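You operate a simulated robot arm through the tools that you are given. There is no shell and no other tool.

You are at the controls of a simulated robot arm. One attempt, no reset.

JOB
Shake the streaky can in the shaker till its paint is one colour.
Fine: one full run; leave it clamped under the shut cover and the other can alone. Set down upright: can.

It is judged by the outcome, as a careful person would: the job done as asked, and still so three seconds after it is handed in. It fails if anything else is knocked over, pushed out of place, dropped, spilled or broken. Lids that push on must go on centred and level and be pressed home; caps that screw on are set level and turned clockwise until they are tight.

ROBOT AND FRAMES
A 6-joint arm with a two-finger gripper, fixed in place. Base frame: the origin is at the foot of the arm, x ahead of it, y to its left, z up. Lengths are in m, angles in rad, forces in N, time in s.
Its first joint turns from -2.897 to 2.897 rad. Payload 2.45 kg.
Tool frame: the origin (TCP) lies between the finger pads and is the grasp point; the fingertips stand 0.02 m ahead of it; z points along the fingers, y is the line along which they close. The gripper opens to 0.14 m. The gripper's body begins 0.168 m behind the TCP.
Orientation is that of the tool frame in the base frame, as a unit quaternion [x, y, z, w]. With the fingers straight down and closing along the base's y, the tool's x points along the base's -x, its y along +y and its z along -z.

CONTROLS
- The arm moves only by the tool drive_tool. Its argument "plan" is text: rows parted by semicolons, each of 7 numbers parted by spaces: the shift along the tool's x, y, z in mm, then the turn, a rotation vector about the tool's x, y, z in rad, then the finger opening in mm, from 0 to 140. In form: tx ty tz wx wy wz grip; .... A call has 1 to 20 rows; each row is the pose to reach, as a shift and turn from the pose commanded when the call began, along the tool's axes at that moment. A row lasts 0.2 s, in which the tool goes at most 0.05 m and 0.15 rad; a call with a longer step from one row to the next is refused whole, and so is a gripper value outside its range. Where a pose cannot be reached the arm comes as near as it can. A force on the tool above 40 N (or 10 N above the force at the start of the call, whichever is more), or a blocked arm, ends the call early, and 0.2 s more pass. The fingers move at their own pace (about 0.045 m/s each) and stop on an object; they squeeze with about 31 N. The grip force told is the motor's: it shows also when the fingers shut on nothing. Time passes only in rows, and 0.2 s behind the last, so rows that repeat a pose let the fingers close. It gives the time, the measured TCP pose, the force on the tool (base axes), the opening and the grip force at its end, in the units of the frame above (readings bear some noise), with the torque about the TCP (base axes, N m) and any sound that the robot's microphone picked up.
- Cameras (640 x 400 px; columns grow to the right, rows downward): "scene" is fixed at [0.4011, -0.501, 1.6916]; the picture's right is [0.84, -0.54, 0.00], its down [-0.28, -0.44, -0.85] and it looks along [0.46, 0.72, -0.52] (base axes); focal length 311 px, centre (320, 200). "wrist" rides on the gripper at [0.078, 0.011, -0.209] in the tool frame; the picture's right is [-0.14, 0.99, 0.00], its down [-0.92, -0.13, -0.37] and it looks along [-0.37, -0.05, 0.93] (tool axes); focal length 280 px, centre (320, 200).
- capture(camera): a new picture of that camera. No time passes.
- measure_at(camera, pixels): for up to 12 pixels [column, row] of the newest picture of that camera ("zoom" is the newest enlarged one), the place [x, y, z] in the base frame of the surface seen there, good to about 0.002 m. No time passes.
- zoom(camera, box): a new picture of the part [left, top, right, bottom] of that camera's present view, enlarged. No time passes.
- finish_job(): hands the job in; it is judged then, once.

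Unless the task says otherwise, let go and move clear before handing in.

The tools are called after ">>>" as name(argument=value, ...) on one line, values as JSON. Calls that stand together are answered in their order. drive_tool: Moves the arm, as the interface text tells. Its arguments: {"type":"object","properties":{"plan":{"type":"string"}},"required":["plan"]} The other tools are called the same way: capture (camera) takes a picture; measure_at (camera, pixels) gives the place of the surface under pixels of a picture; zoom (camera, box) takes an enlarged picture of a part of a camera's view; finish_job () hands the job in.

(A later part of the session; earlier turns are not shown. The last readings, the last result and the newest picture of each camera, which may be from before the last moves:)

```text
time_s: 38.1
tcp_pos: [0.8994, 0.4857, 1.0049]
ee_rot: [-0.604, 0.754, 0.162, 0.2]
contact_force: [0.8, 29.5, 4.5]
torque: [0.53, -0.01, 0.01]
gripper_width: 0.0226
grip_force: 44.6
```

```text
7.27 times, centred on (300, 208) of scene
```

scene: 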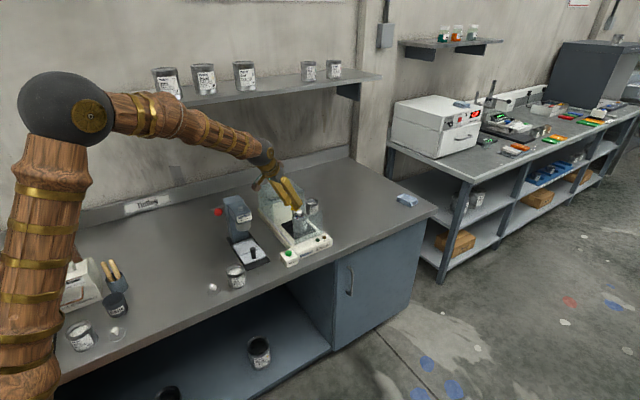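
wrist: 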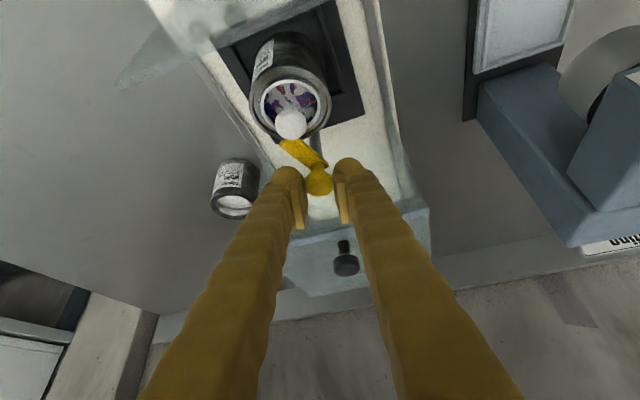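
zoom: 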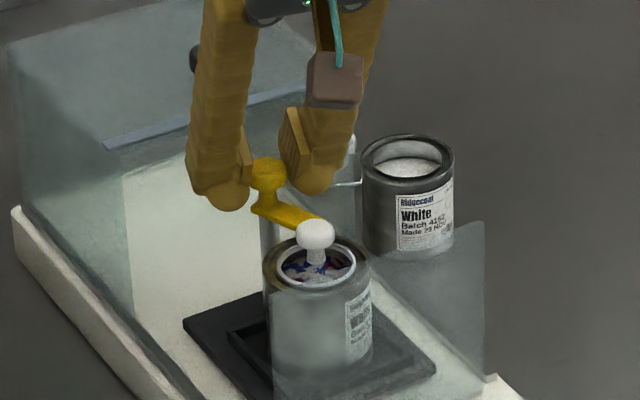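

The bar is now at about −68° with no twisting torque, so the earlier block was my finger. The 29 N along y is just pad offset, so I'll shift +1.5 mm in y to relieve it and turn another 0.15 rad.

>>> drive_tool(plan="-1.3 0.3 0.7 0 0 0 10; -1.3 0.3 0.7 0 0 0 10")

>>> drive_tool(plan="0 0 0 0.025 0 0.0433 10; 0 0 0 0.05 0 0.0866 10; 0 0 0 0.075 0 0.1299 10; 0 0 0 0.075 0 0.1299 10")

>>> capture(camera="wrist")

>>> zoom(camera="scene", box=[275, 180, 325, 235])

```text
time_s: 38.7
tcp_pos: [0.8991, 0.4848, 1.0068]
ee_rot: [-0.604, 0.754, 0.162, 0.199]
contact_force: [0.1, 9.4, 7.4]
torque: [0.09, 0.08, -0.02]
gripper_width: 0.0228
grip_force: 45.0
```

```text
time_s: 39.7
tcp_pos: [0.9004, 0.4857, 1.0062]
ee_rot: [-0.546, 0.798, 0.146, 0.211]
contact_force: [0.3, -7.9, 4.3]
torque: [-0.07, -0.03, 0.02]
gripper_width: 0.0227
grip_force: 45.2
```

```text
taken
```

wrist: 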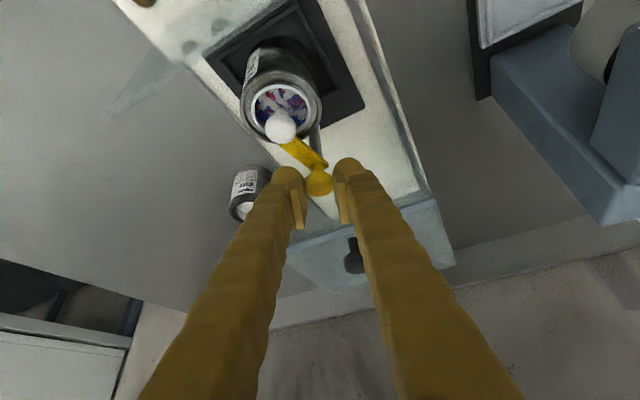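

```text
7.27 times, centred on (300, 208) of scene
```

zoom: 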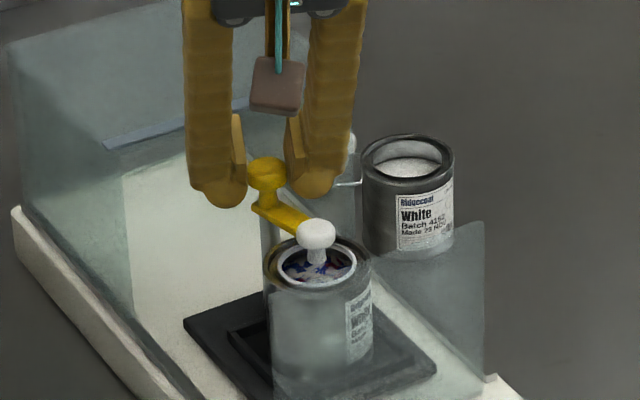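

The bar is at about −76° with low forces. I'll release, rise straight up and check that it stays and how the tip sits relative to the lid knob.

>>> drive_tool(plan="0 0 0 0 0 0 26; 0 0 0 0 0 0 30; 0 0 0 0 0 0 34; -7.5 0 -13 0 0 0 36; -20 0 -34.6 0 0 0 44; -40 0 -69.3 0 0 0 44; -60 0 -103.9 0 0 0 44; -60 0 -103.9 0 0 0 44")

>>> capture(camera="wrist")

>>> zoom(camera="scene", box=[288, 195, 318, 225])

```text
time_s: 41.5
tcp_pos: [0.9015, 0.4876, 1.1276]
ee_rot: [-0.547, 0.797, 0.147, 0.211]
contact_force: [0.5, -0.4, 0.8]
torque: [0.02, -0.01, -0.02]
gripper_width: 0.0439
grip_force: 0.0
```

```text
taken
```

wrist: 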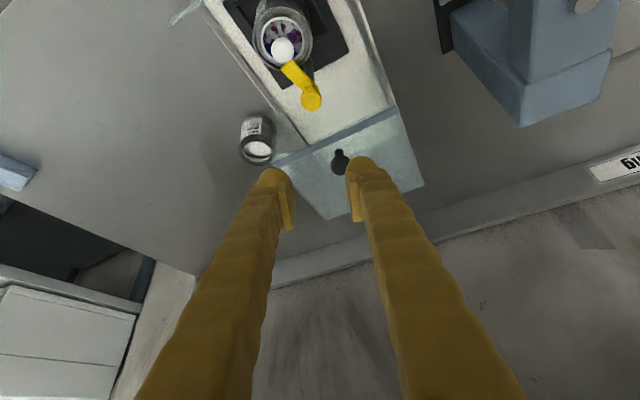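

```text
13.33 times, centred on (303, 210) of scene
```

zoom: 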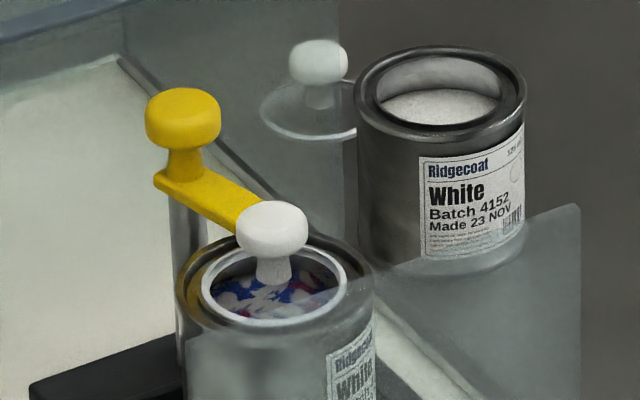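

>>> zoom(camera="wrist", box=[235, 0, 345, 120])

>>> measure_at(camera="zoom", pixels=[[310, 230], [320, 250], [300, 215], [340, 245], [345, 265], [320, 270], [365, 310], [335, 310], [400, 310], [265, 160], [280, 180], [240, 130]])

```text
3.33 times, centred on (290, 60) of wrist
```

zoom: 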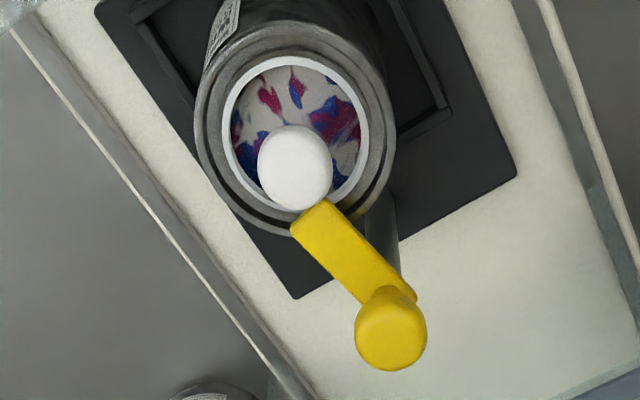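

```text
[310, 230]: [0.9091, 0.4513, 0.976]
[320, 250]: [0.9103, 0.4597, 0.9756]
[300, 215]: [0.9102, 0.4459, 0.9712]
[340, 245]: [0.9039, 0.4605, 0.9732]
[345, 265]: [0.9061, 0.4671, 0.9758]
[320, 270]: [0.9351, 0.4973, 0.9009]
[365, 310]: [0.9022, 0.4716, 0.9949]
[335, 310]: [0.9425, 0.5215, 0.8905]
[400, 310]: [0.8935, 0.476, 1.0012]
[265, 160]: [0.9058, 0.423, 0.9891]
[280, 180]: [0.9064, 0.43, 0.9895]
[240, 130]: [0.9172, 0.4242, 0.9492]
```

The bar stays put at about −77°, over the rim and clear of the lid knob. I'll re-yaw to 100° and regrip the knob for the last ~13°.

>>> drive_tool(plan="0.8 -0.4 -0.5 -0.068 0 -0.1179 44; 0.8 -0.4 -0.5 -0.136 0 -0.2358 44; 0.8 -0.4 -0.5 -0.204 0 -0.3537 44; 0.8 -0.4 -0.5 -0.272 0 -0.4716 44; 20.8 -0.4 34.1 -0.272 0 -0.4716 44; 40.8 -0.4 68.8 -0.272 0 -0.4716 44; 52.8 -0.4 89.6 -0.272 0 -0.4716 44; 58.3 -0.4 99.1 -0.272 0 -0.4716 44; 61 -0.4 103.8 -0.272 0 -0.4716 44; 61 -0.4 103.8 -0.272 0 -0.4716 44")

>>> capture(camera="wrist")

```text
time_s: 43.7
tcp_pos: [0.9014, 0.4872, 1.0066]
ee_rot: [0.74, -0.621, -0.199, -0.165]
contact_force: [0.9, -0.5, -0.9]
torque: [0.03, 0.02, -0.04]
gripper_width: 0.0442
grip_force: 0.0
```

```text
taken
```

wrist: 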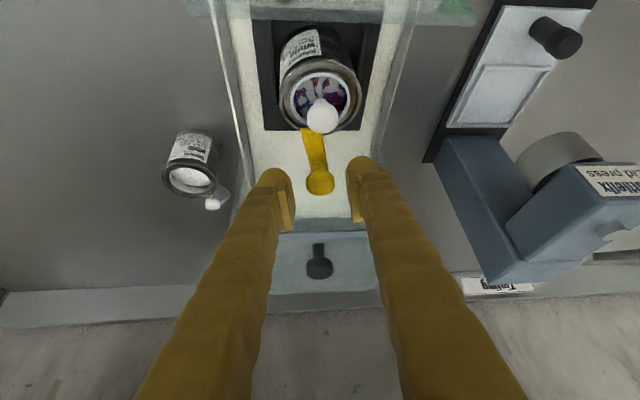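

The knob is between the pads. I'll nudge 2 mm back in y to centre on the hinge axis and close.

>>> drive_tool(plan="1.7 0.3 -1 0 0 0 36; 1.7 0.3 -1 0 0 0 28; 1.7 0.3 -1 0 0 0 18; 1.7 0.3 -1 0 0 0 10; 1.7 0.3 -1 0 0 0 10")

>>> drive_tool(plan="0 0 0 0.025 0 0.0433 10; 0 0 0 0.05 0 0.0866 10; 0 0 0 0.075 0 0.1299 10; 0 0 0 0.1 0 0.1732 10; 0 0 0 0.1 0 0.1732 10")

>>> capture(camera="wrist")

>>> zoom(camera="scene", box=[285, 185, 325, 230])

```text
time_s: 44.9
tcp_pos: [0.9011, 0.4843, 1.0066]
ee_rot: [0.74, -0.621, -0.198, -0.165]
contact_force: [-1.2, -2.0, -0.8]
torque: [-0.07, 0.01, -0.02]
gripper_width: 0.0226
grip_force: 45.8
```

```text
time_s: 46.1
tcp_pos: [0.9013, 0.4845, 1.0067]
ee_rot: [-0.674, 0.692, 0.181, 0.183]
contact_force: [-0.8, 4.2, 6.1]
torque: [-0.02, 0.01, 0.02]
gripper_width: 0.0228
grip_force: 44.8
```

```text
taken
```

wrist: 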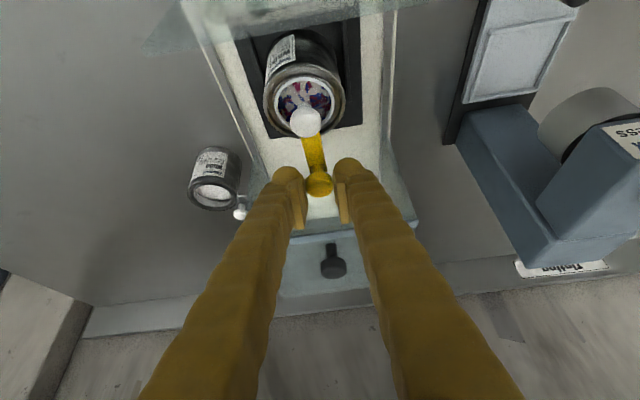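

```text
8.89 times, centred on (305, 208) of scene
```

zoom: 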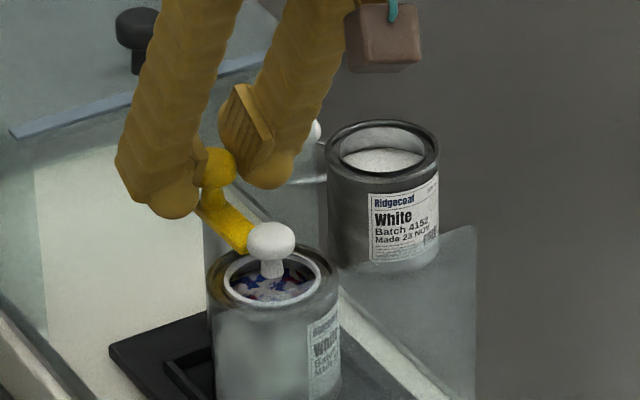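

The bar is now at about −88°, right over the rim toward the lid knob. I'll finish the last couple of degrees and gently test whether the clamp also moves downward.

>>> drive_tool(plan="0 0 0 0.015 0 0.026 10; 0 0 0 0.015 0 0.026 10; 0.5 0 0.87 0.015 0 0.026 10; 0.5 0 0.87 0.015 0 0.026 10")

```text
time_s: 47.1
tcp_pos: [0.9013, 0.4836, 1.0061]
ee_rot: [-0.664, 0.702, 0.178, 0.187]
contact_force: [-0.2, 3.3, 20.5]
torque: [0.03, 0.06, 0.06]
gripper_width: 0.0227
grip_force: 45.2
```

Pushing 1 mm down raised the force to 20 N, so there's no free downward travel so far. I'll press a little more to see whether it yields or clicks.

>>> drive_tool(plan="0.25 0 0.43 0 0 0 10; 0.45 0 0.78 0 0 0 10; 0.45 0 0.78 0 0 0 10")

>>> zoom(camera="scene", box=[285, 185, 325, 230])

```text
time_s: 48.0
tcp_pos: [0.9, 0.4836, 1.0055]
ee_rot: [-0.664, 0.701, 0.178, 0.188]
contact_force: [-2.6, -3.3, 1.9]
torque: [-0.23, 0.08, 0.01]
gripper_width: 0.0228
grip_force: 45.4
stopped in row 3: the force on the tool passed its limit at 41 N (the readings are from after the stop); the commanded pose is now the measured one
```

```text
8.89 times, centred on (305, 208) of scene
```

zoom: 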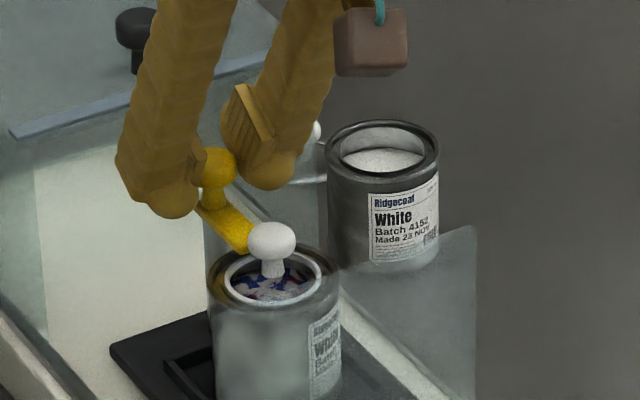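

Pressing with 41 N gives no travel, so the clamp doesn't press down. I'll turn a little further clockwise to feel whether there's an end stop or tightening.

>>> drive_tool(plan="0 0 0 0.02 0 0.0346 10; 0 0 0 0.04 0 0.0693 10; 0 0 0 0.05 0 0.0866 10; 0 0 0 0.05 0 0.0866 10")

>>> zoom(camera="scene", box=[285, 185, 325, 230])

>>> capture(camera="wrist")

```text
time_s: 49.0
tcp_pos: [0.9003, 0.4856, 1.0065]
ee_rot: [-0.628, 0.734, 0.169, 0.196]
contact_force: [-1.2, 3.3, 10.4]
torque: [0.06, 0.11, 0.09]
gripper_width: 0.0224
grip_force: 45.2
```

```text
8.89 times, centred on (305, 208) of scene
```

zoom: 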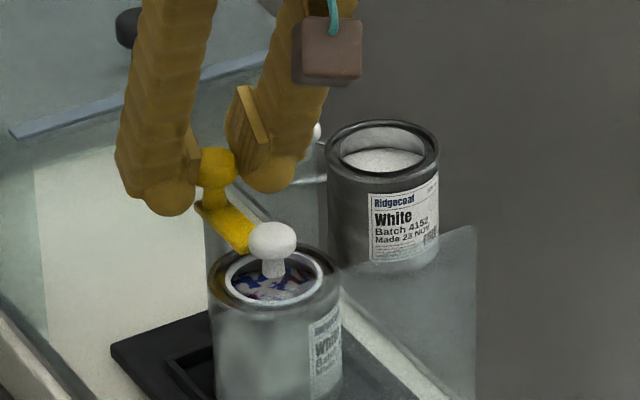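

```text
taken
```

wrist: 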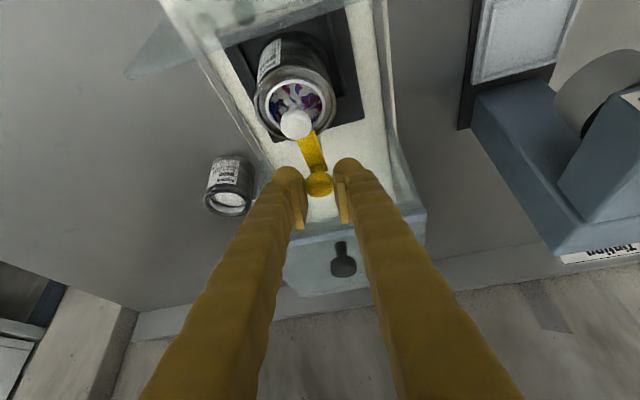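

The bar stays at its stop (pointing to −y) while the pads slip on the knob, so the clamp is fully swung over the can. I'll release, rise and verify the bar's position and height.

>>> drive_tool(plan="0 0 0 0 0 0 26; 0 0 0 0 0 0 30; 0 0 0 0 0 0 34; -7.5 0 -13 0 0 0 36; -20 0 -34.6 0 0 0 44; -40 0 -69.3 0 0 0 44; -60 0 -103.9 0 0 0 44; -60 0 -103.9 0 0 0 44")

>>> capture(camera="wrist")

>>> zoom(camera="wrist", box=[240, 0, 350, 120])

>>> measure_at(camera="zoom", pixels=[[310, 225], [325, 240], [340, 260], [300, 220], [330, 215], [350, 250], [360, 300], [300, 170], [265, 215], [370, 190], [230, 130], [355, 280]])

>>> zoom(camera="scene", box=[288, 195, 318, 225])

>>> measure_at(camera="zoom", pixels=[[180, 190], [200, 205], [220, 215], [230, 235], [215, 222], [190, 205], [205, 240], [190, 260], [270, 210], [180, 110], [240, 225], [225, 240]])

```text
time_s: 50.8
tcp_pos: [0.9014, 0.484, 1.128]
ee_rot: [-0.628, 0.734, 0.169, 0.195]
contact_force: [0.5, 0.5, -0.2]
torque: [0.0, 0.02, 0.01]
gripper_width: 0.0439
grip_force: 0.0
```

```text
taken
```

wrist: 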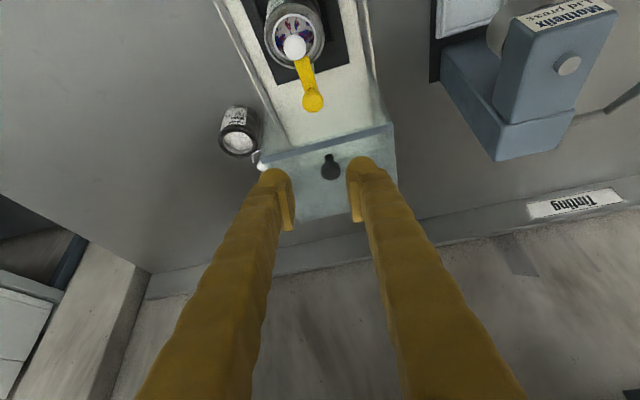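

```text
3.33 times, centred on (295, 60) of wrist
```

zoom: 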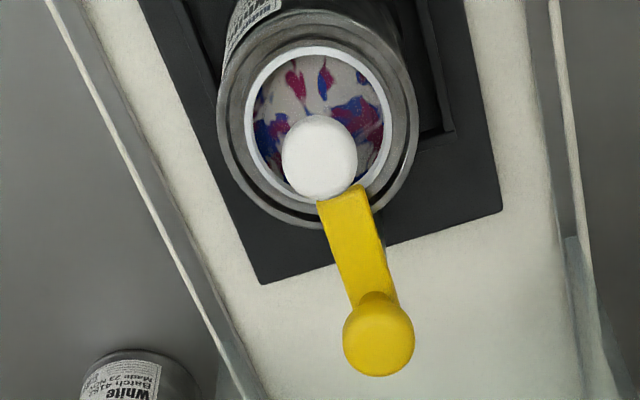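

```text
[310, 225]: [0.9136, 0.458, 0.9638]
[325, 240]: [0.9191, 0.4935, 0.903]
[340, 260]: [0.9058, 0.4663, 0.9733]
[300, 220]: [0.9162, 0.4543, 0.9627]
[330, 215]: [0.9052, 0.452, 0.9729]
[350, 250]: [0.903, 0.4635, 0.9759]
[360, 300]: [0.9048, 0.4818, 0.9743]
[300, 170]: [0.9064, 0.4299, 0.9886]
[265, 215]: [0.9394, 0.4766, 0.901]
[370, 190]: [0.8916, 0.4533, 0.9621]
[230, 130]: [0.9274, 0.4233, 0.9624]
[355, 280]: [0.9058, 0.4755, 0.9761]
```

```text
13.33 times, centred on (303, 210) of scene
```

zoom: 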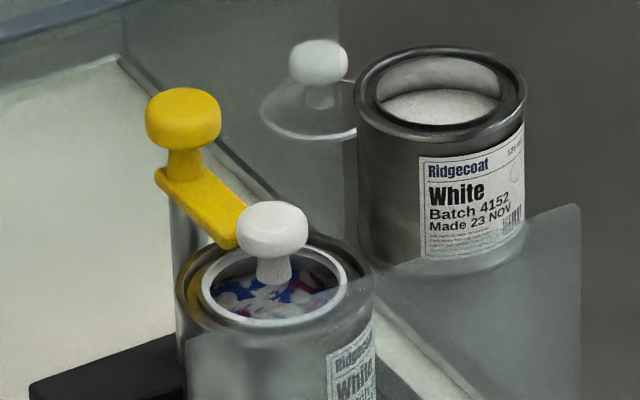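

```text
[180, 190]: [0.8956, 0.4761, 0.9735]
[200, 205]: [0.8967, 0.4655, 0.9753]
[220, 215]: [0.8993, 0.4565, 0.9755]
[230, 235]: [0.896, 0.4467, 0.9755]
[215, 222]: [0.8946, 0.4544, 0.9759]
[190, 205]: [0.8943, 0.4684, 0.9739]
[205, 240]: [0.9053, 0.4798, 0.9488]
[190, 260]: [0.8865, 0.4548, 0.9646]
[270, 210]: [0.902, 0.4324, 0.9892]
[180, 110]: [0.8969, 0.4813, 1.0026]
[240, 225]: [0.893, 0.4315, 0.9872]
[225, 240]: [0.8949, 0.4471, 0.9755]
```

The bar is at −90°, centred at x≈0.900 with its tip over the rim and short of the lid knob, so the clamp is on. Now the cover: I'll measure its knob and edges before pulling it forward.

>>> zoom(camera="wrist", box=[270, 120, 400, 230])

>>> measure_at(camera="zoom", pixels=[[285, 195], [265, 195], [310, 190], [285, 170], [285, 215], [288, 155], [280, 205], [300, 205], [420, 40], [150, 100], [200, 200], [350, 250]])

>>> zoom(camera="scene", box=[255, 165, 325, 235])

>>> measure_at(camera="zoom", pixels=[[262, 125], [262, 108], [262, 140], [245, 115], [280, 115], [262, 150], [200, 100], [140, 135], [400, 150], [205, 192], [320, 165], [140, 250]])

```text
3.64 times, centred on (335, 175) of wrist
```

zoom: 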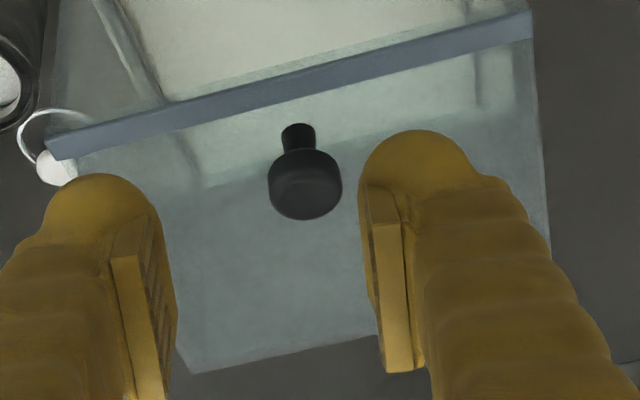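

```text
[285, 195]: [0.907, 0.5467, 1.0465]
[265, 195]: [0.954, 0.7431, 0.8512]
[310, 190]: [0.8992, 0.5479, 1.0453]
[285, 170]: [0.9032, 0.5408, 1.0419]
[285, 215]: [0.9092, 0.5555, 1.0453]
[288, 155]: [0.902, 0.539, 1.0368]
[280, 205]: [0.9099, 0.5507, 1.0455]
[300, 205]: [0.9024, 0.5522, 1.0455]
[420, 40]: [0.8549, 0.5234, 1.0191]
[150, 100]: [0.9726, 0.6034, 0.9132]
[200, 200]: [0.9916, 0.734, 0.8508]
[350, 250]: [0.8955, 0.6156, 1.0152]
```

```text
5.71 times, centred on (290, 200) of scene
```

zoom: 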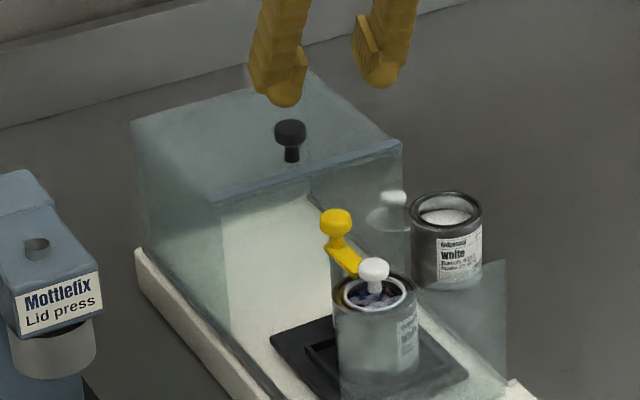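

```text
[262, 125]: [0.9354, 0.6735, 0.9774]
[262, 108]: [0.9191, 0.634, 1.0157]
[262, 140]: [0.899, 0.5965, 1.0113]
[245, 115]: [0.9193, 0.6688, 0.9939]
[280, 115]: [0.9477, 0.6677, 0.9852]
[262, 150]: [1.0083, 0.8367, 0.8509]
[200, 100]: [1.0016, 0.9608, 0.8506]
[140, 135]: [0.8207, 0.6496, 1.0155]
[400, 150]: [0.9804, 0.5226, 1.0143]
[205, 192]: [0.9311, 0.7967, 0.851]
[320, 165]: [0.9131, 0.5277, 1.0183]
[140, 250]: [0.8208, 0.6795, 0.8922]
```

The cover knob's head is centred about (0.901, 0.549), top at z 1.046, with the cover top at 1.018. I'll move above it at yaw 90° with the fingers at 44 mm.

>>> drive_tool(plan="-12 3.6 21.7 -0.026 0 -0.045 44; -24 7.2 43.3 -0.052 0 -0.09 44; -36.5 10.8 65 -0.0777 0 -0.1345 44; -36.5 10.8 65 -0.0777 0 -0.1345 44; -36.5 10.8 65 -0.0777 0 -0.1345 44")

>>> capture(camera="wrist")

>>> zoom(camera="wrist", box=[265, 100, 375, 220])

>>> measure_at(camera="zoom", pixels=[[315, 165], [280, 165], [350, 165], [315, 130], [315, 195], [295, 180], [335, 180], [315, 110]])

```text
time_s: 52.0
tcp_pos: [0.9014, 0.5476, 1.0887]
ee_rot: [0.683, -0.683, -0.184, -0.182]
contact_force: [0.3, -0.4, 0.2]
torque: [-0.02, 0.01, 0.0]
gripper_width: 0.0442
grip_force: 0.0
```

```text
taken
```

wrist: 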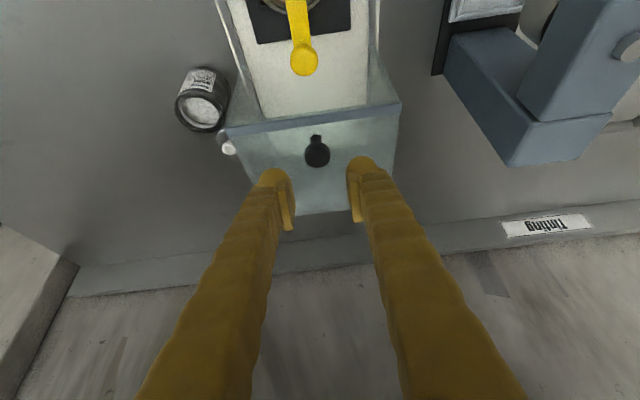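

```text
3.33 times, centred on (320, 160) of wrist
```

zoom: 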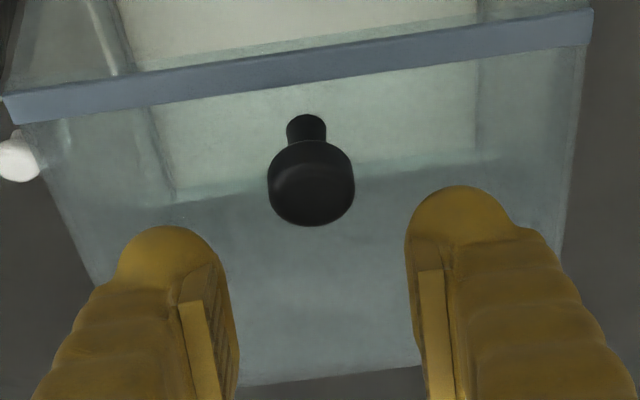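

```text
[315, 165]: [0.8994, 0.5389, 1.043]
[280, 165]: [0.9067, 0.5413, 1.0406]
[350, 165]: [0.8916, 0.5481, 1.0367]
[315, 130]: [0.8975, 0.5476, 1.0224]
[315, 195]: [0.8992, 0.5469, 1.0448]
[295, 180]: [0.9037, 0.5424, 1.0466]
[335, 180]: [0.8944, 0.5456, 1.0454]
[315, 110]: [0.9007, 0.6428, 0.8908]
```

The knob centre is about (0.900, 0.5485), right under the tool. I'll lower beside it, keeping the fingertips above the cover top, then close.

>>> drive_tool(plan="7 0 12.1 0 0 0 44; 14 0 24.2 0 0 0 44; 18 0 31.2 0 0 0 44; 19.5 0 33.8 0 0 0 44; 19.5 0 33.8 0 0 0 44")

>>> capture(camera="wrist")

>>> zoom(camera="scene", box=[255, 160, 325, 230])

```text
time_s: 53.2
tcp_pos: [0.9, 0.5502, 1.048]
ee_rot: [-0.683, 0.684, 0.183, 0.182]
contact_force: [-0.1, -0.4, -0.4]
torque: [0.01, 0.03, 0.03]
gripper_width: 0.0441
grip_force: 0.0
```

```text
taken
```

wrist: 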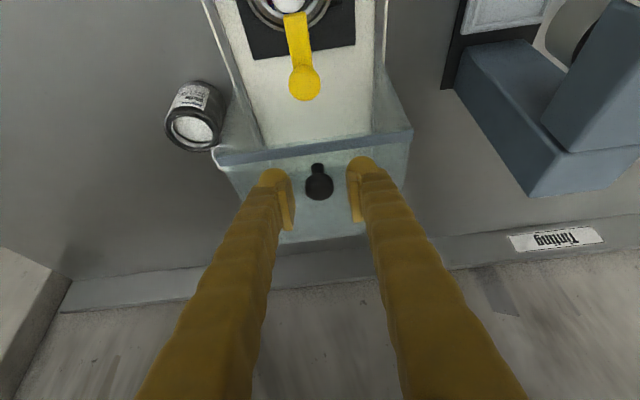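

```text
5.71 times, centred on (290, 195) of scene
```

zoom: 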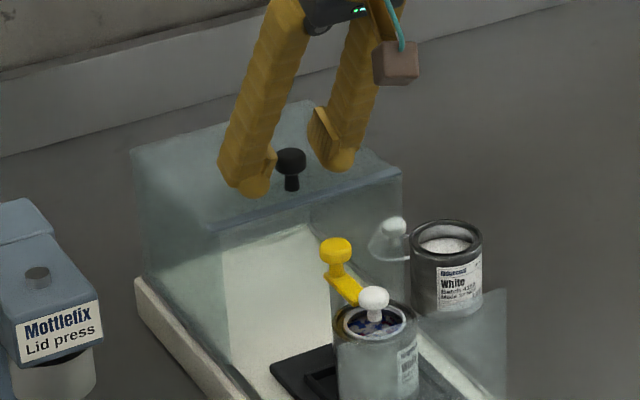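

The knob is between the pads at wrist (319,185). I'll close on it and make a short test pull of about 20 mm toward −y.

>>> drive_tool(plan="0 0 0 0 0 0 30; 0 0 0 0 0 0 18; 0 0 0 0 0 0 8; 0 0 0 0 0 0 8; 0 0 0 0 0 0 8")

>>> drive_tool(plan="4.3 0 -2.5 0 0 0 8; 8.7 0 -5 0 0 0 8; 13 0 -7.5 0 0 0 8; 17.3 0 -10 0 0 0 8; 17.3 0 -10 0 0 0 8")

>>> capture(camera="wrist")

>>> zoom(camera="scene", box=[255, 160, 335, 250])

```text
time_s: 54.4
tcp_pos: [0.8995, 0.5494, 1.0472]
ee_rot: [-0.683, 0.683, 0.183, 0.183]
contact_force: [5.5, 0.4, -0.5]
torque: [0.0, -0.08, 0.0]
gripper_width: 0.0225
grip_force: 45.0
```

```text
time_s: 55.6
tcp_pos: [0.9001, 0.5298, 1.0491]
ee_rot: [-0.683, 0.683, 0.184, 0.183]
contact_force: [-9.5, -0.8, 1.1]
torque: [-0.06, 0.13, -0.01]
gripper_width: 0.0225
grip_force: 44.8
```

```text
taken
```

wrist: 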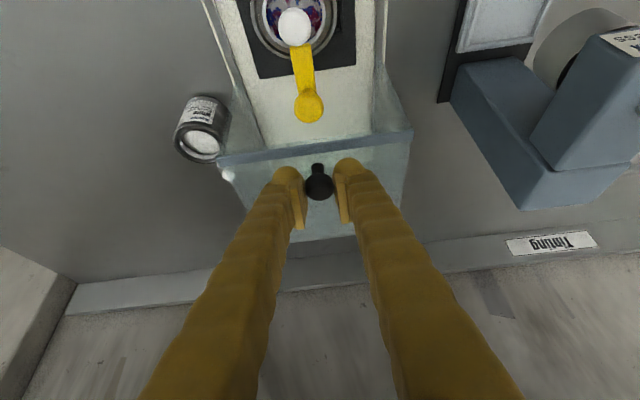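

```text
4.44 times, centred on (295, 205) of scene
```

zoom: 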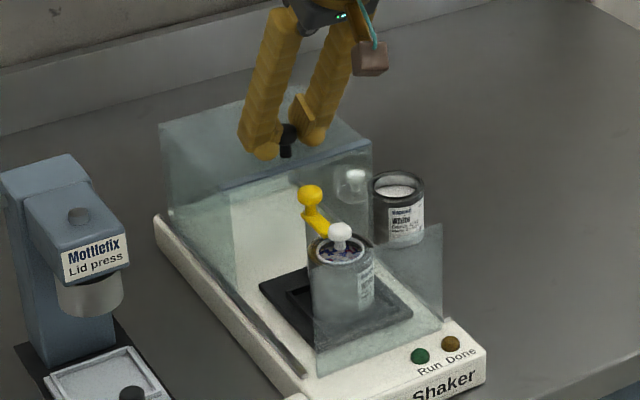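

The cover slid 20 mm with almost no force. Before it passes over the clamp knob (top z≈1.002), I'll check the underside height of the cover's front strip.

>>> zoom(camera="scene", box=[270, 180, 320, 230])

>>> measure_at(camera="zoom", pixels=[[190, 192], [190, 198], [190, 205], [190, 212], [420, 125], [420, 132], [420, 140], [420, 148], [300, 170], [300, 180], [330, 150], [330, 165]])

```text
8.00 times, centred on (295, 205) of scene
```

zoom: 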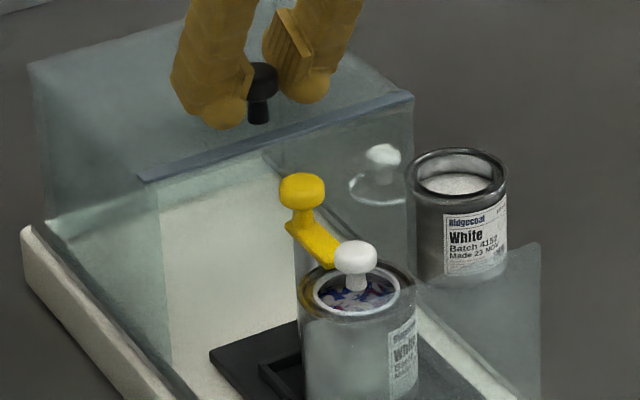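

```text
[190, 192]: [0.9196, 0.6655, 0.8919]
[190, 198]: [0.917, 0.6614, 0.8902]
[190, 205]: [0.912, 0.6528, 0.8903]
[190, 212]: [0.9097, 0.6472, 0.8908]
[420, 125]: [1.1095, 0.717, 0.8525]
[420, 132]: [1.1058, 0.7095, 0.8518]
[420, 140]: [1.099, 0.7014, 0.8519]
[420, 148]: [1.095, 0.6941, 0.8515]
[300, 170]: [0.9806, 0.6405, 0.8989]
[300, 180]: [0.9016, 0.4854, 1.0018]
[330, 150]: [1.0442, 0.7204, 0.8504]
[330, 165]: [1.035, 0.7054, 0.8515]
```

>>> measure_at(camera="zoom", pixels=[[200, 156], [200, 160], [200, 164], [200, 168], [200, 172], [300, 124], [300, 128], [300, 132], [300, 136], [300, 141], [380, 104], [380, 112]])

```text
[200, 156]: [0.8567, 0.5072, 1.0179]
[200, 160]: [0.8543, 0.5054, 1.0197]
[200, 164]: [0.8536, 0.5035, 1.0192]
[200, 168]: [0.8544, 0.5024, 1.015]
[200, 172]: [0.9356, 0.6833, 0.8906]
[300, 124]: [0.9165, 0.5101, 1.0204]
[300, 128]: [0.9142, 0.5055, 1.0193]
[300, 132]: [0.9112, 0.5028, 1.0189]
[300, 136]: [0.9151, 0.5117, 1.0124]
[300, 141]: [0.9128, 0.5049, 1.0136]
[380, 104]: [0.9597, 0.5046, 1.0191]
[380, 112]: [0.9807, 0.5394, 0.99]
```

The strip's underside is about 1.0125, passing roughly 10 mm above the clamp knob. I'll pull the cover another 120 mm toward −y.

>>> drive_tool(plan="13 0.5 -7.5 0 0 0 8; 26 0.5 -15 0 0 0 8; 39 0.5 -22.5 0 0 0 8; 52 0.5 -30 0 0 0 8; 65 0.5 -37.5 0 0 0 8; 78 0.5 -45 0 0 0 8; 91 0.5 -52.5 0 0 0 8; 103.9 0.5 -60 0 0 0 8; 103.9 0.5 -60 0 0 0 8")

>>> capture(camera="wrist")

>>> zoom(camera="scene", box=[255, 170, 345, 270])

```text
time_s: 57.6
tcp_pos: [0.9006, 0.4085, 1.0484]
ee_rot: [-0.683, 0.684, 0.183, 0.183]
contact_force: [30.7, 0.0, -2.9]
torque: [0.06, -0.37, -0.08]
gripper_width: 0.0227
grip_force: 44.5
```

```text
taken
```

wrist: 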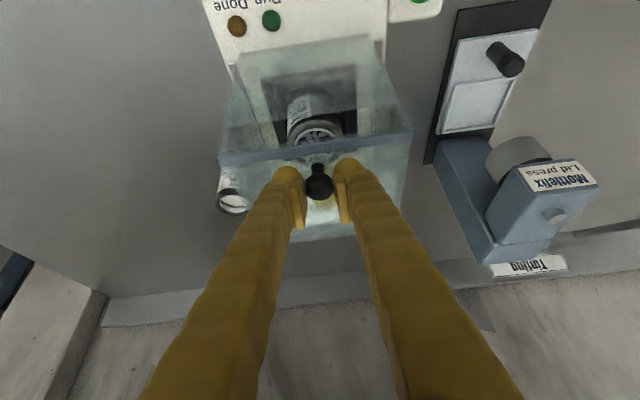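

```text
4.00 times, centred on (300, 220) of scene
```

zoom: 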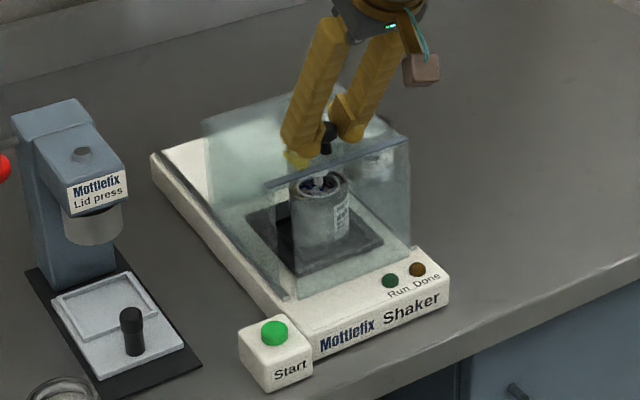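

The cover is nearly shut, with about 20 mm left and a 30 N side load in +x on my pads. I'll shift +1.5 mm in x to relieve it, then pull the rest slowly.

>>> drive_tool(plan="0 -1.5 0 0 0 0 8; 0 -1.5 0 0 0 0 8")

>>> drive_tool(plan="4.3 -1.5 -2.5 0 0 0 8; 8.7 -1.5 -5 0 0 0 8; 11.3 -1.5 -6.5 0 0 0 8; 13.9 -1.5 -8 0 0 0 8; 13.9 -1.5 -8 0 0 0 8")

>>> zoom(camera="scene", box=[265, 180, 345, 265])

```text
time_s: 58.2
tcp_pos: [0.8987, 0.41, 1.0485]
ee_rot: [-0.683, 0.683, 0.185, 0.182]
contact_force: [2.2, 0.7, 0.4]
torque: [0.05, -0.03, 0.01]
gripper_width: 0.0226
grip_force: 45.3
```

```text
time_s: 59.0
tcp_pos: [0.9011, 0.3992, 1.0485]
ee_rot: [0.684, -0.682, -0.185, -0.181]
contact_force: [-7.2, 0.1, 4.0]
torque: [0.02, 0.05, 0.05]
gripper_width: 0.0227
grip_force: 44.6
stopped in row 3: the force on the tool passed its limit at 42 N (the readings are from after the stop); the commanded pose is now the measured one
```

```text
4.71 times, centred on (305, 222) of scene
```

zoom: 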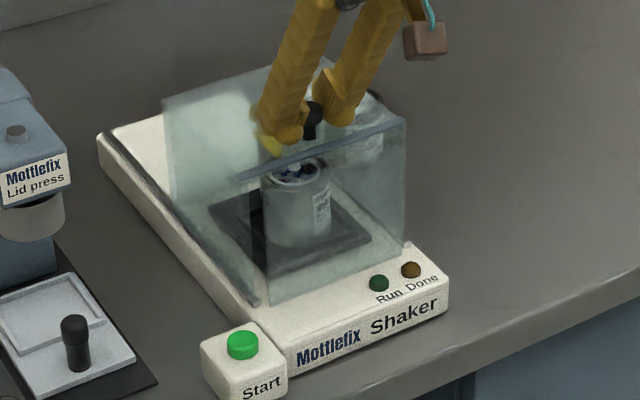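

I mistakenly repeated the x shift, and that side load stopped the move. I'll measure the gap left between the cover's front strip and the front panel.

>>> zoom(camera="scene", box=[285, 195, 335, 245])

```text
8.00 times, centred on (310, 220) of scene
```

zoom: 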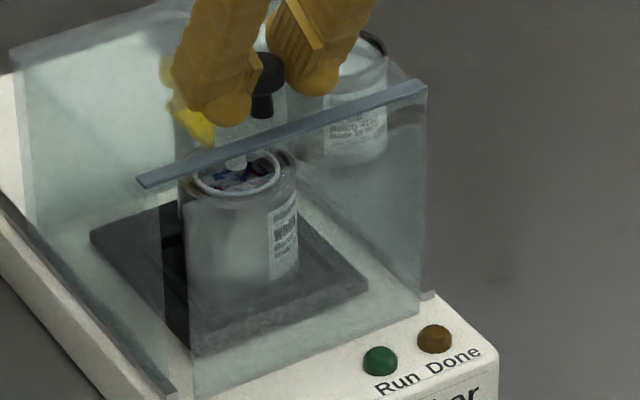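

>>> measure_at(camera="zoom", pixels=[[160, 180], [200, 165], [300, 130], [380, 100], [415, 90], [250, 160], [190, 215], [300, 175], [400, 130], [150, 186], [235, 155], [420, 95]])

```text
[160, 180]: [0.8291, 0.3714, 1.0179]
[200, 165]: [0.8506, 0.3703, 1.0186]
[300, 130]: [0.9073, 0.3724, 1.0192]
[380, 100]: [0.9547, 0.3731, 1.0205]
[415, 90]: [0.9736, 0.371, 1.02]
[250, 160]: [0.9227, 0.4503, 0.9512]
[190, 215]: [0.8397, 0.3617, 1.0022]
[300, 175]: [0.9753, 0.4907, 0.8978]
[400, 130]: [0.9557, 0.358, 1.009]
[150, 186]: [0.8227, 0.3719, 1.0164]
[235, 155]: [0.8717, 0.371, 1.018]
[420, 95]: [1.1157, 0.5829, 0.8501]
```

There's still a gap of about 8–9 mm (strip y≈0.370, panel y≈0.360). I'll keep pulling slowly with the side load corrected, until it meets the stop.

>>> drive_tool(plan="0 0.4 0 0 0 0 8; 2.2 0.4 -1.25 0 0 0 8; 4.3 0.4 -2.5 0 0 0 8; 6.1 0.4 -3.5 0 0 0 8; 6.9 0.4 -4 0 0 0 8; 7.8 0.4 -4.5 0 0 0 8; 8.7 0.4 -5 0 0 0 8; 8.7 0.4 -5 0 0 0 8")

>>> zoom(camera="scene", box=[285, 195, 335, 245])

>>> measure_at(camera="zoom", pixels=[[160, 190], [200, 175], [300, 138], [380, 108], [415, 95], [190, 225], [400, 130], [155, 200], [250, 155]])

```text
time_s: 60.8
tcp_pos: [0.8997, 0.3888, 1.0482]
ee_rot: [0.684, -0.682, -0.185, -0.181]
contact_force: [-0.8, 36.9, 1.3]
torque: [0.37, 0.02, 0.01]
gripper_width: 0.023
grip_force: 45.2
```

```text
8.00 times, centred on (310, 220) of scene
```

zoom: 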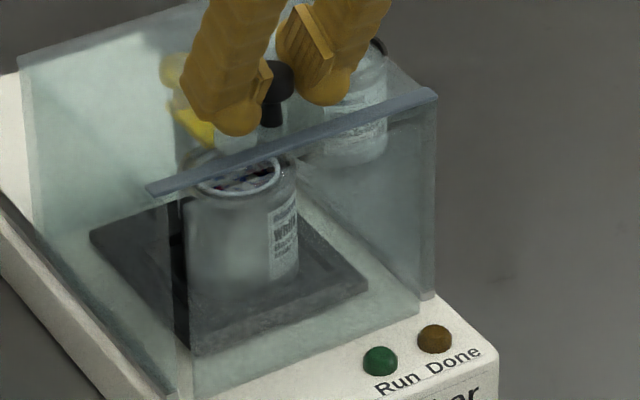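

```text
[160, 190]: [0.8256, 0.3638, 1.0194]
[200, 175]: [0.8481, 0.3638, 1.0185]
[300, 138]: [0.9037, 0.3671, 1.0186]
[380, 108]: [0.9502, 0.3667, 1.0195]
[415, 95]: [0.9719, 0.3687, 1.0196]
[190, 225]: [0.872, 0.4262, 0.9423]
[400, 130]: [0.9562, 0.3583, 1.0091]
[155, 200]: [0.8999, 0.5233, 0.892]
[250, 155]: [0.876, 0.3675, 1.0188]
```

The pull now meets a firm stop (37 N at y≈0.389, 160 mm of travel) with the strip over the front panel, so the cover is shut. I'll ease off, open the fingers and rise.

>>> drive_tool(plan="-1.3 0 0.75 0 0 0 8; -1.3 0 0.75 0 0 0 24; -1.3 0 0.75 0 0 0 30; -1.3 0 0.75 0 0 0 40; -1.3 0 0.75 0 0 0 44; -11.3 0 -16.6 0 0 0 44; -31.3 0 -51.2 0 0 0 44; -51.3 0 -85.8 0 0 0 44; -51.3 0 -85.8 0 0 0 44")

>>> capture(camera="wrist")

>>> zoom(camera="scene", box=[265, 180, 345, 265])

```text
time_s: 62.8
tcp_pos: [0.9002, 0.3898, 1.1478]
ee_rot: [0.684, -0.683, -0.184, -0.18]
contact_force: [0.0, -0.5, 0.1]
torque: [0.0, 0.01, -0.04]
gripper_width: 0.0439
grip_force: 0.1
```

```text
taken
```

wrist: 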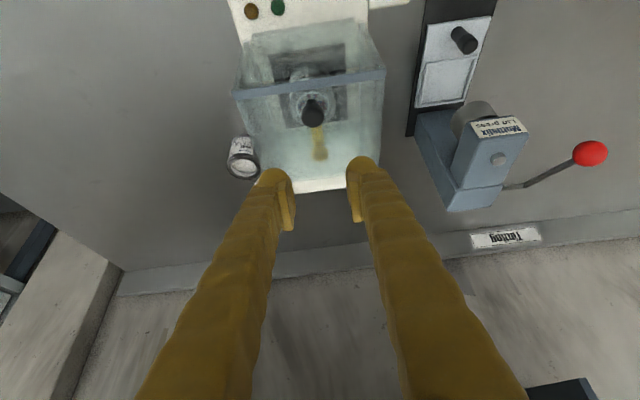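

```text
4.71 times, centred on (305, 222) of scene
```

zoom: 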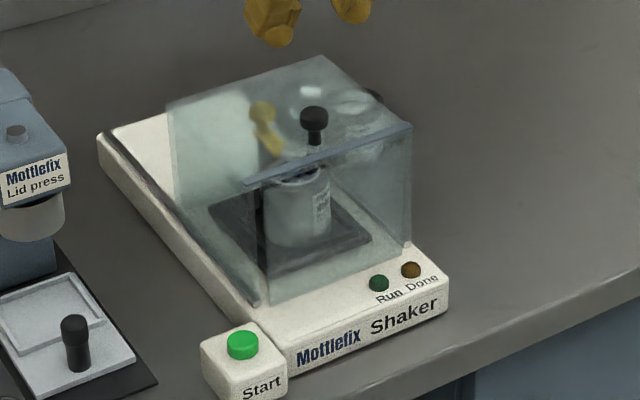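

The cover looks shut. I'll measure the strip and panel again to confirm it stayed fully forward.

>>> zoom(camera="scene", box=[285, 195, 335, 250])

>>> measure_at(camera="zoom", pixels=[[160, 172], [200, 157], [300, 118], [380, 90], [415, 77], [155, 176], [215, 185], [400, 120], [150, 180], [250, 137], [170, 380], [195, 385]])

```text
7.27 times, centred on (310, 222) of scene
```

zoom: 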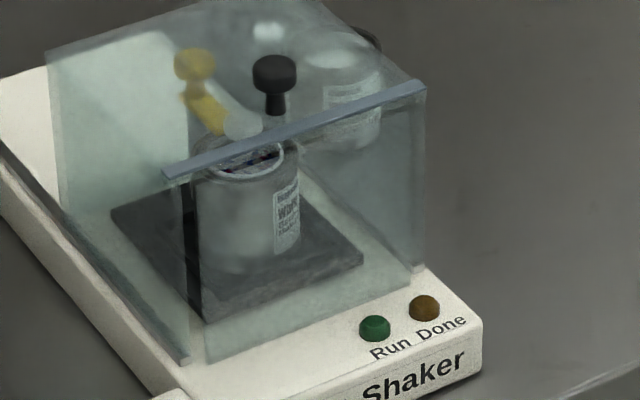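

```text
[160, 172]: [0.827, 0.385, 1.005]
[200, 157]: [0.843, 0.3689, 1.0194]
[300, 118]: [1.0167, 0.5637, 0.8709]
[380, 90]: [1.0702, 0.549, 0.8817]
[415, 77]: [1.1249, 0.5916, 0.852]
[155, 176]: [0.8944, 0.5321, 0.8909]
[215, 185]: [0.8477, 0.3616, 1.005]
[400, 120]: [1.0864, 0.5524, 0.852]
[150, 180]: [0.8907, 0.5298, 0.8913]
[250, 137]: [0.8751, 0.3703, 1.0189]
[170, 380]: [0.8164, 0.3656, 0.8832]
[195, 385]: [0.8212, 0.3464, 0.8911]
```

The cover is fully forward at the rail's end. Next is the Start button at about (0.788, 0.323, 0.903): I'll move over it, turn the tool straight down and close the fingers.

>>> drive_tool(plan="11.5 22.4 -6.7 0 0.1047 0 30; 23 44.8 -13.3 0 0.2094 0 20; 34.6 67.2 -20 0 0.3142 0 10; 46.1 89.6 -26.6 0 0.4189 0 0; 57.6 112 -33.3 0 0.5236 0 0; 57.6 112 -33.3 0 0.5236 0 0; 57.6 112 -33.3 0 0.5236 0 0")

>>> capture(camera="wrist")

>>> zoom(camera="scene", box=[270, 230, 320, 275])

>>> measure_at(camera="zoom", pixels=[[240, 215], [250, 190], [220, 215], [270, 215], [245, 235], [245, 200], [200, 260], [290, 240], [260, 270]])

```text
time_s: 64.4
tcp_pos: [0.789, 0.322, 1.1495]
ee_rot: [0.708, -0.706, -0.001, 0.002]
contact_force: [0.7, 0.2, -0.8]
torque: [-0.02, -0.03, 0.0]
gripper_width: 0.0001
grip_force: 29.1
```

```text
taken
```

wrist: 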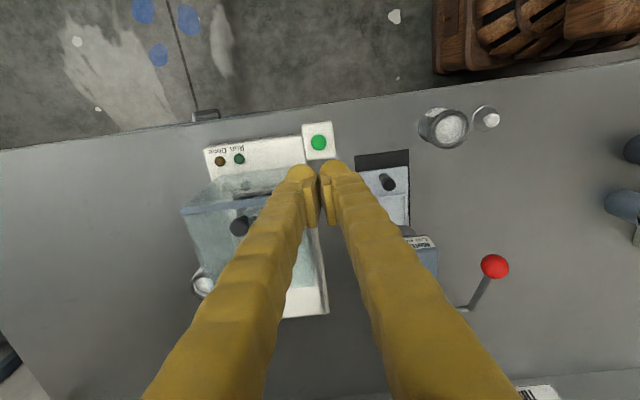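

```text
8.89 times, centred on (295, 252) of scene
```

zoom: 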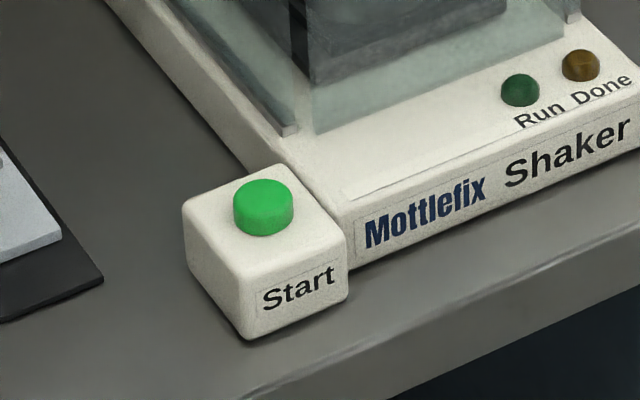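

```text
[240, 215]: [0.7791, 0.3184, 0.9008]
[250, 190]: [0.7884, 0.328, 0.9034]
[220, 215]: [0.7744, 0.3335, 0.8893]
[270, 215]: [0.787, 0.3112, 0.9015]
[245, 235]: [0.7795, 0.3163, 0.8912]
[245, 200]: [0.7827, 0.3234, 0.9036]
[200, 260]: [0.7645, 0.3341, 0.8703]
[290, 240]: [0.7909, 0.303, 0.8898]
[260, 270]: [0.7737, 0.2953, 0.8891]
```

>>> measure_at(camera="zoom", pixels=[[263, 197], [236, 197], [290, 197], [263, 182], [263, 208], [277, 190], [263, 230]])

>>> zoom(camera="wrist", box=[270, 100, 380, 180])

>>> measure_at(camera="zoom", pixels=[[285, 210], [250, 210], [320, 210], [285, 180], [285, 245], [200, 130], [355, 130]])

```text
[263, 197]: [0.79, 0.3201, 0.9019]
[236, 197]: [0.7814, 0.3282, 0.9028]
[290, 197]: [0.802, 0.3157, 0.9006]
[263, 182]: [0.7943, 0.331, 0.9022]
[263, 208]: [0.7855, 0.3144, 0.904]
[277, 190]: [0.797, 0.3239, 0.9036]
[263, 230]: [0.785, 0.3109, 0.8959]
```

```text
5.00 times, centred on (325, 140) of wrist
```

zoom: 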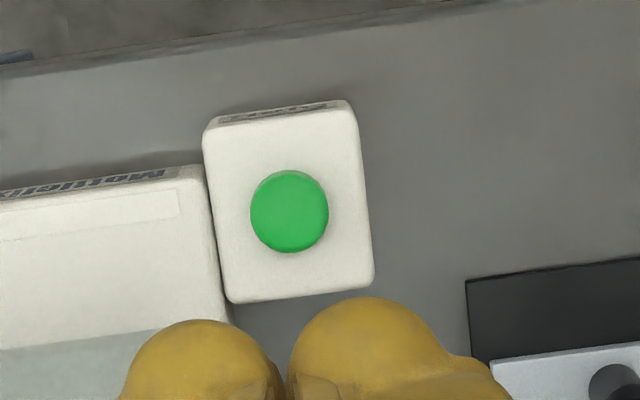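

```text
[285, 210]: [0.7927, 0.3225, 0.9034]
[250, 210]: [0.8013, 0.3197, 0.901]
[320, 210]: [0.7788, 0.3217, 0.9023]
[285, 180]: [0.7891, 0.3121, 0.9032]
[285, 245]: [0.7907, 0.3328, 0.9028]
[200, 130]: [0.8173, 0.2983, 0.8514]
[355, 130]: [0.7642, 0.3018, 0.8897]
```

The button's centre is (0.790, 0.322) with top at z 0.903, directly below the closed fingers. I'll descend to about 12 mm above it.

>>> drive_tool(plan="0 -1 45 0 0 0 0; 0 -1 90 0 0 0 0; 0 -1 135 0 0 0 0; 0 -1 175 0 0 0 0; 0 -1 200 0 0 0 0; 0 -1 213 0 0 0 0; 0 -1 213 0 0 0 0")

>>> capture(camera="wrist")

>>> zoom(camera="scene", box=[265, 210, 335, 275])

```text
time_s: 66.0
tcp_pos: [0.7898, 0.3238, 0.9362]
ee_rot: [0.708, -0.706, -0.001, 0.002]
contact_force: [0.4, -0.2, 0.0]
torque: [0.0, 0.02, -0.01]
gripper_width: 0.0
grip_force: 28.7
```

```text
taken
```

wrist: 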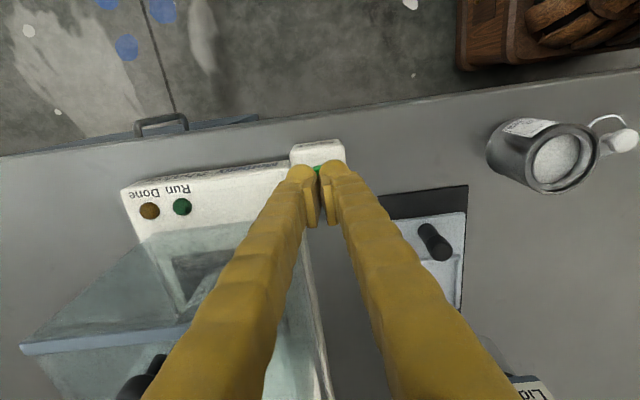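

```text
6.15 times, centred on (300, 242) of scene
```

zoom: 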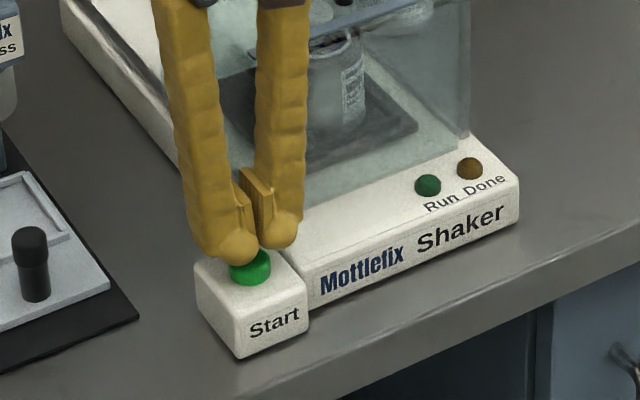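

The fingertips are centred over the button. I'll press down slowly, about 2–3 mm past first contact, and read the force and sound.

>>> drive_tool(plan="0 0 6 0 0 0 0; 0 0 10 0 0 0 0; 0 0 12 0 0 0 0; 0 0 14 0 0 0 0; 0 0 15 0 0 0 0")

>>> zoom(camera="scene", box=[265, 210, 335, 275])

```text
time_s: 67.2
tcp_pos: [0.7895, 0.3222, 0.9201]
ee_rot: [0.709, -0.705, 0.0, 0.001]
contact_force: [0.0, 0.3, 0.8]
torque: [0.05, -0.01, 0.01]
gripper_width: 0.006
grip_force: 29.4
```

```text
6.15 times, centred on (300, 242) of scene
```

zoom: 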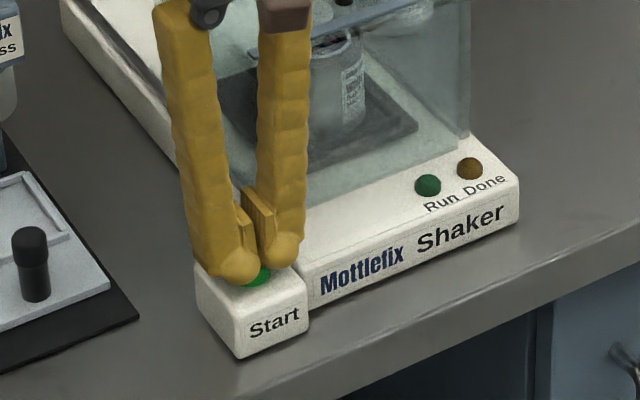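

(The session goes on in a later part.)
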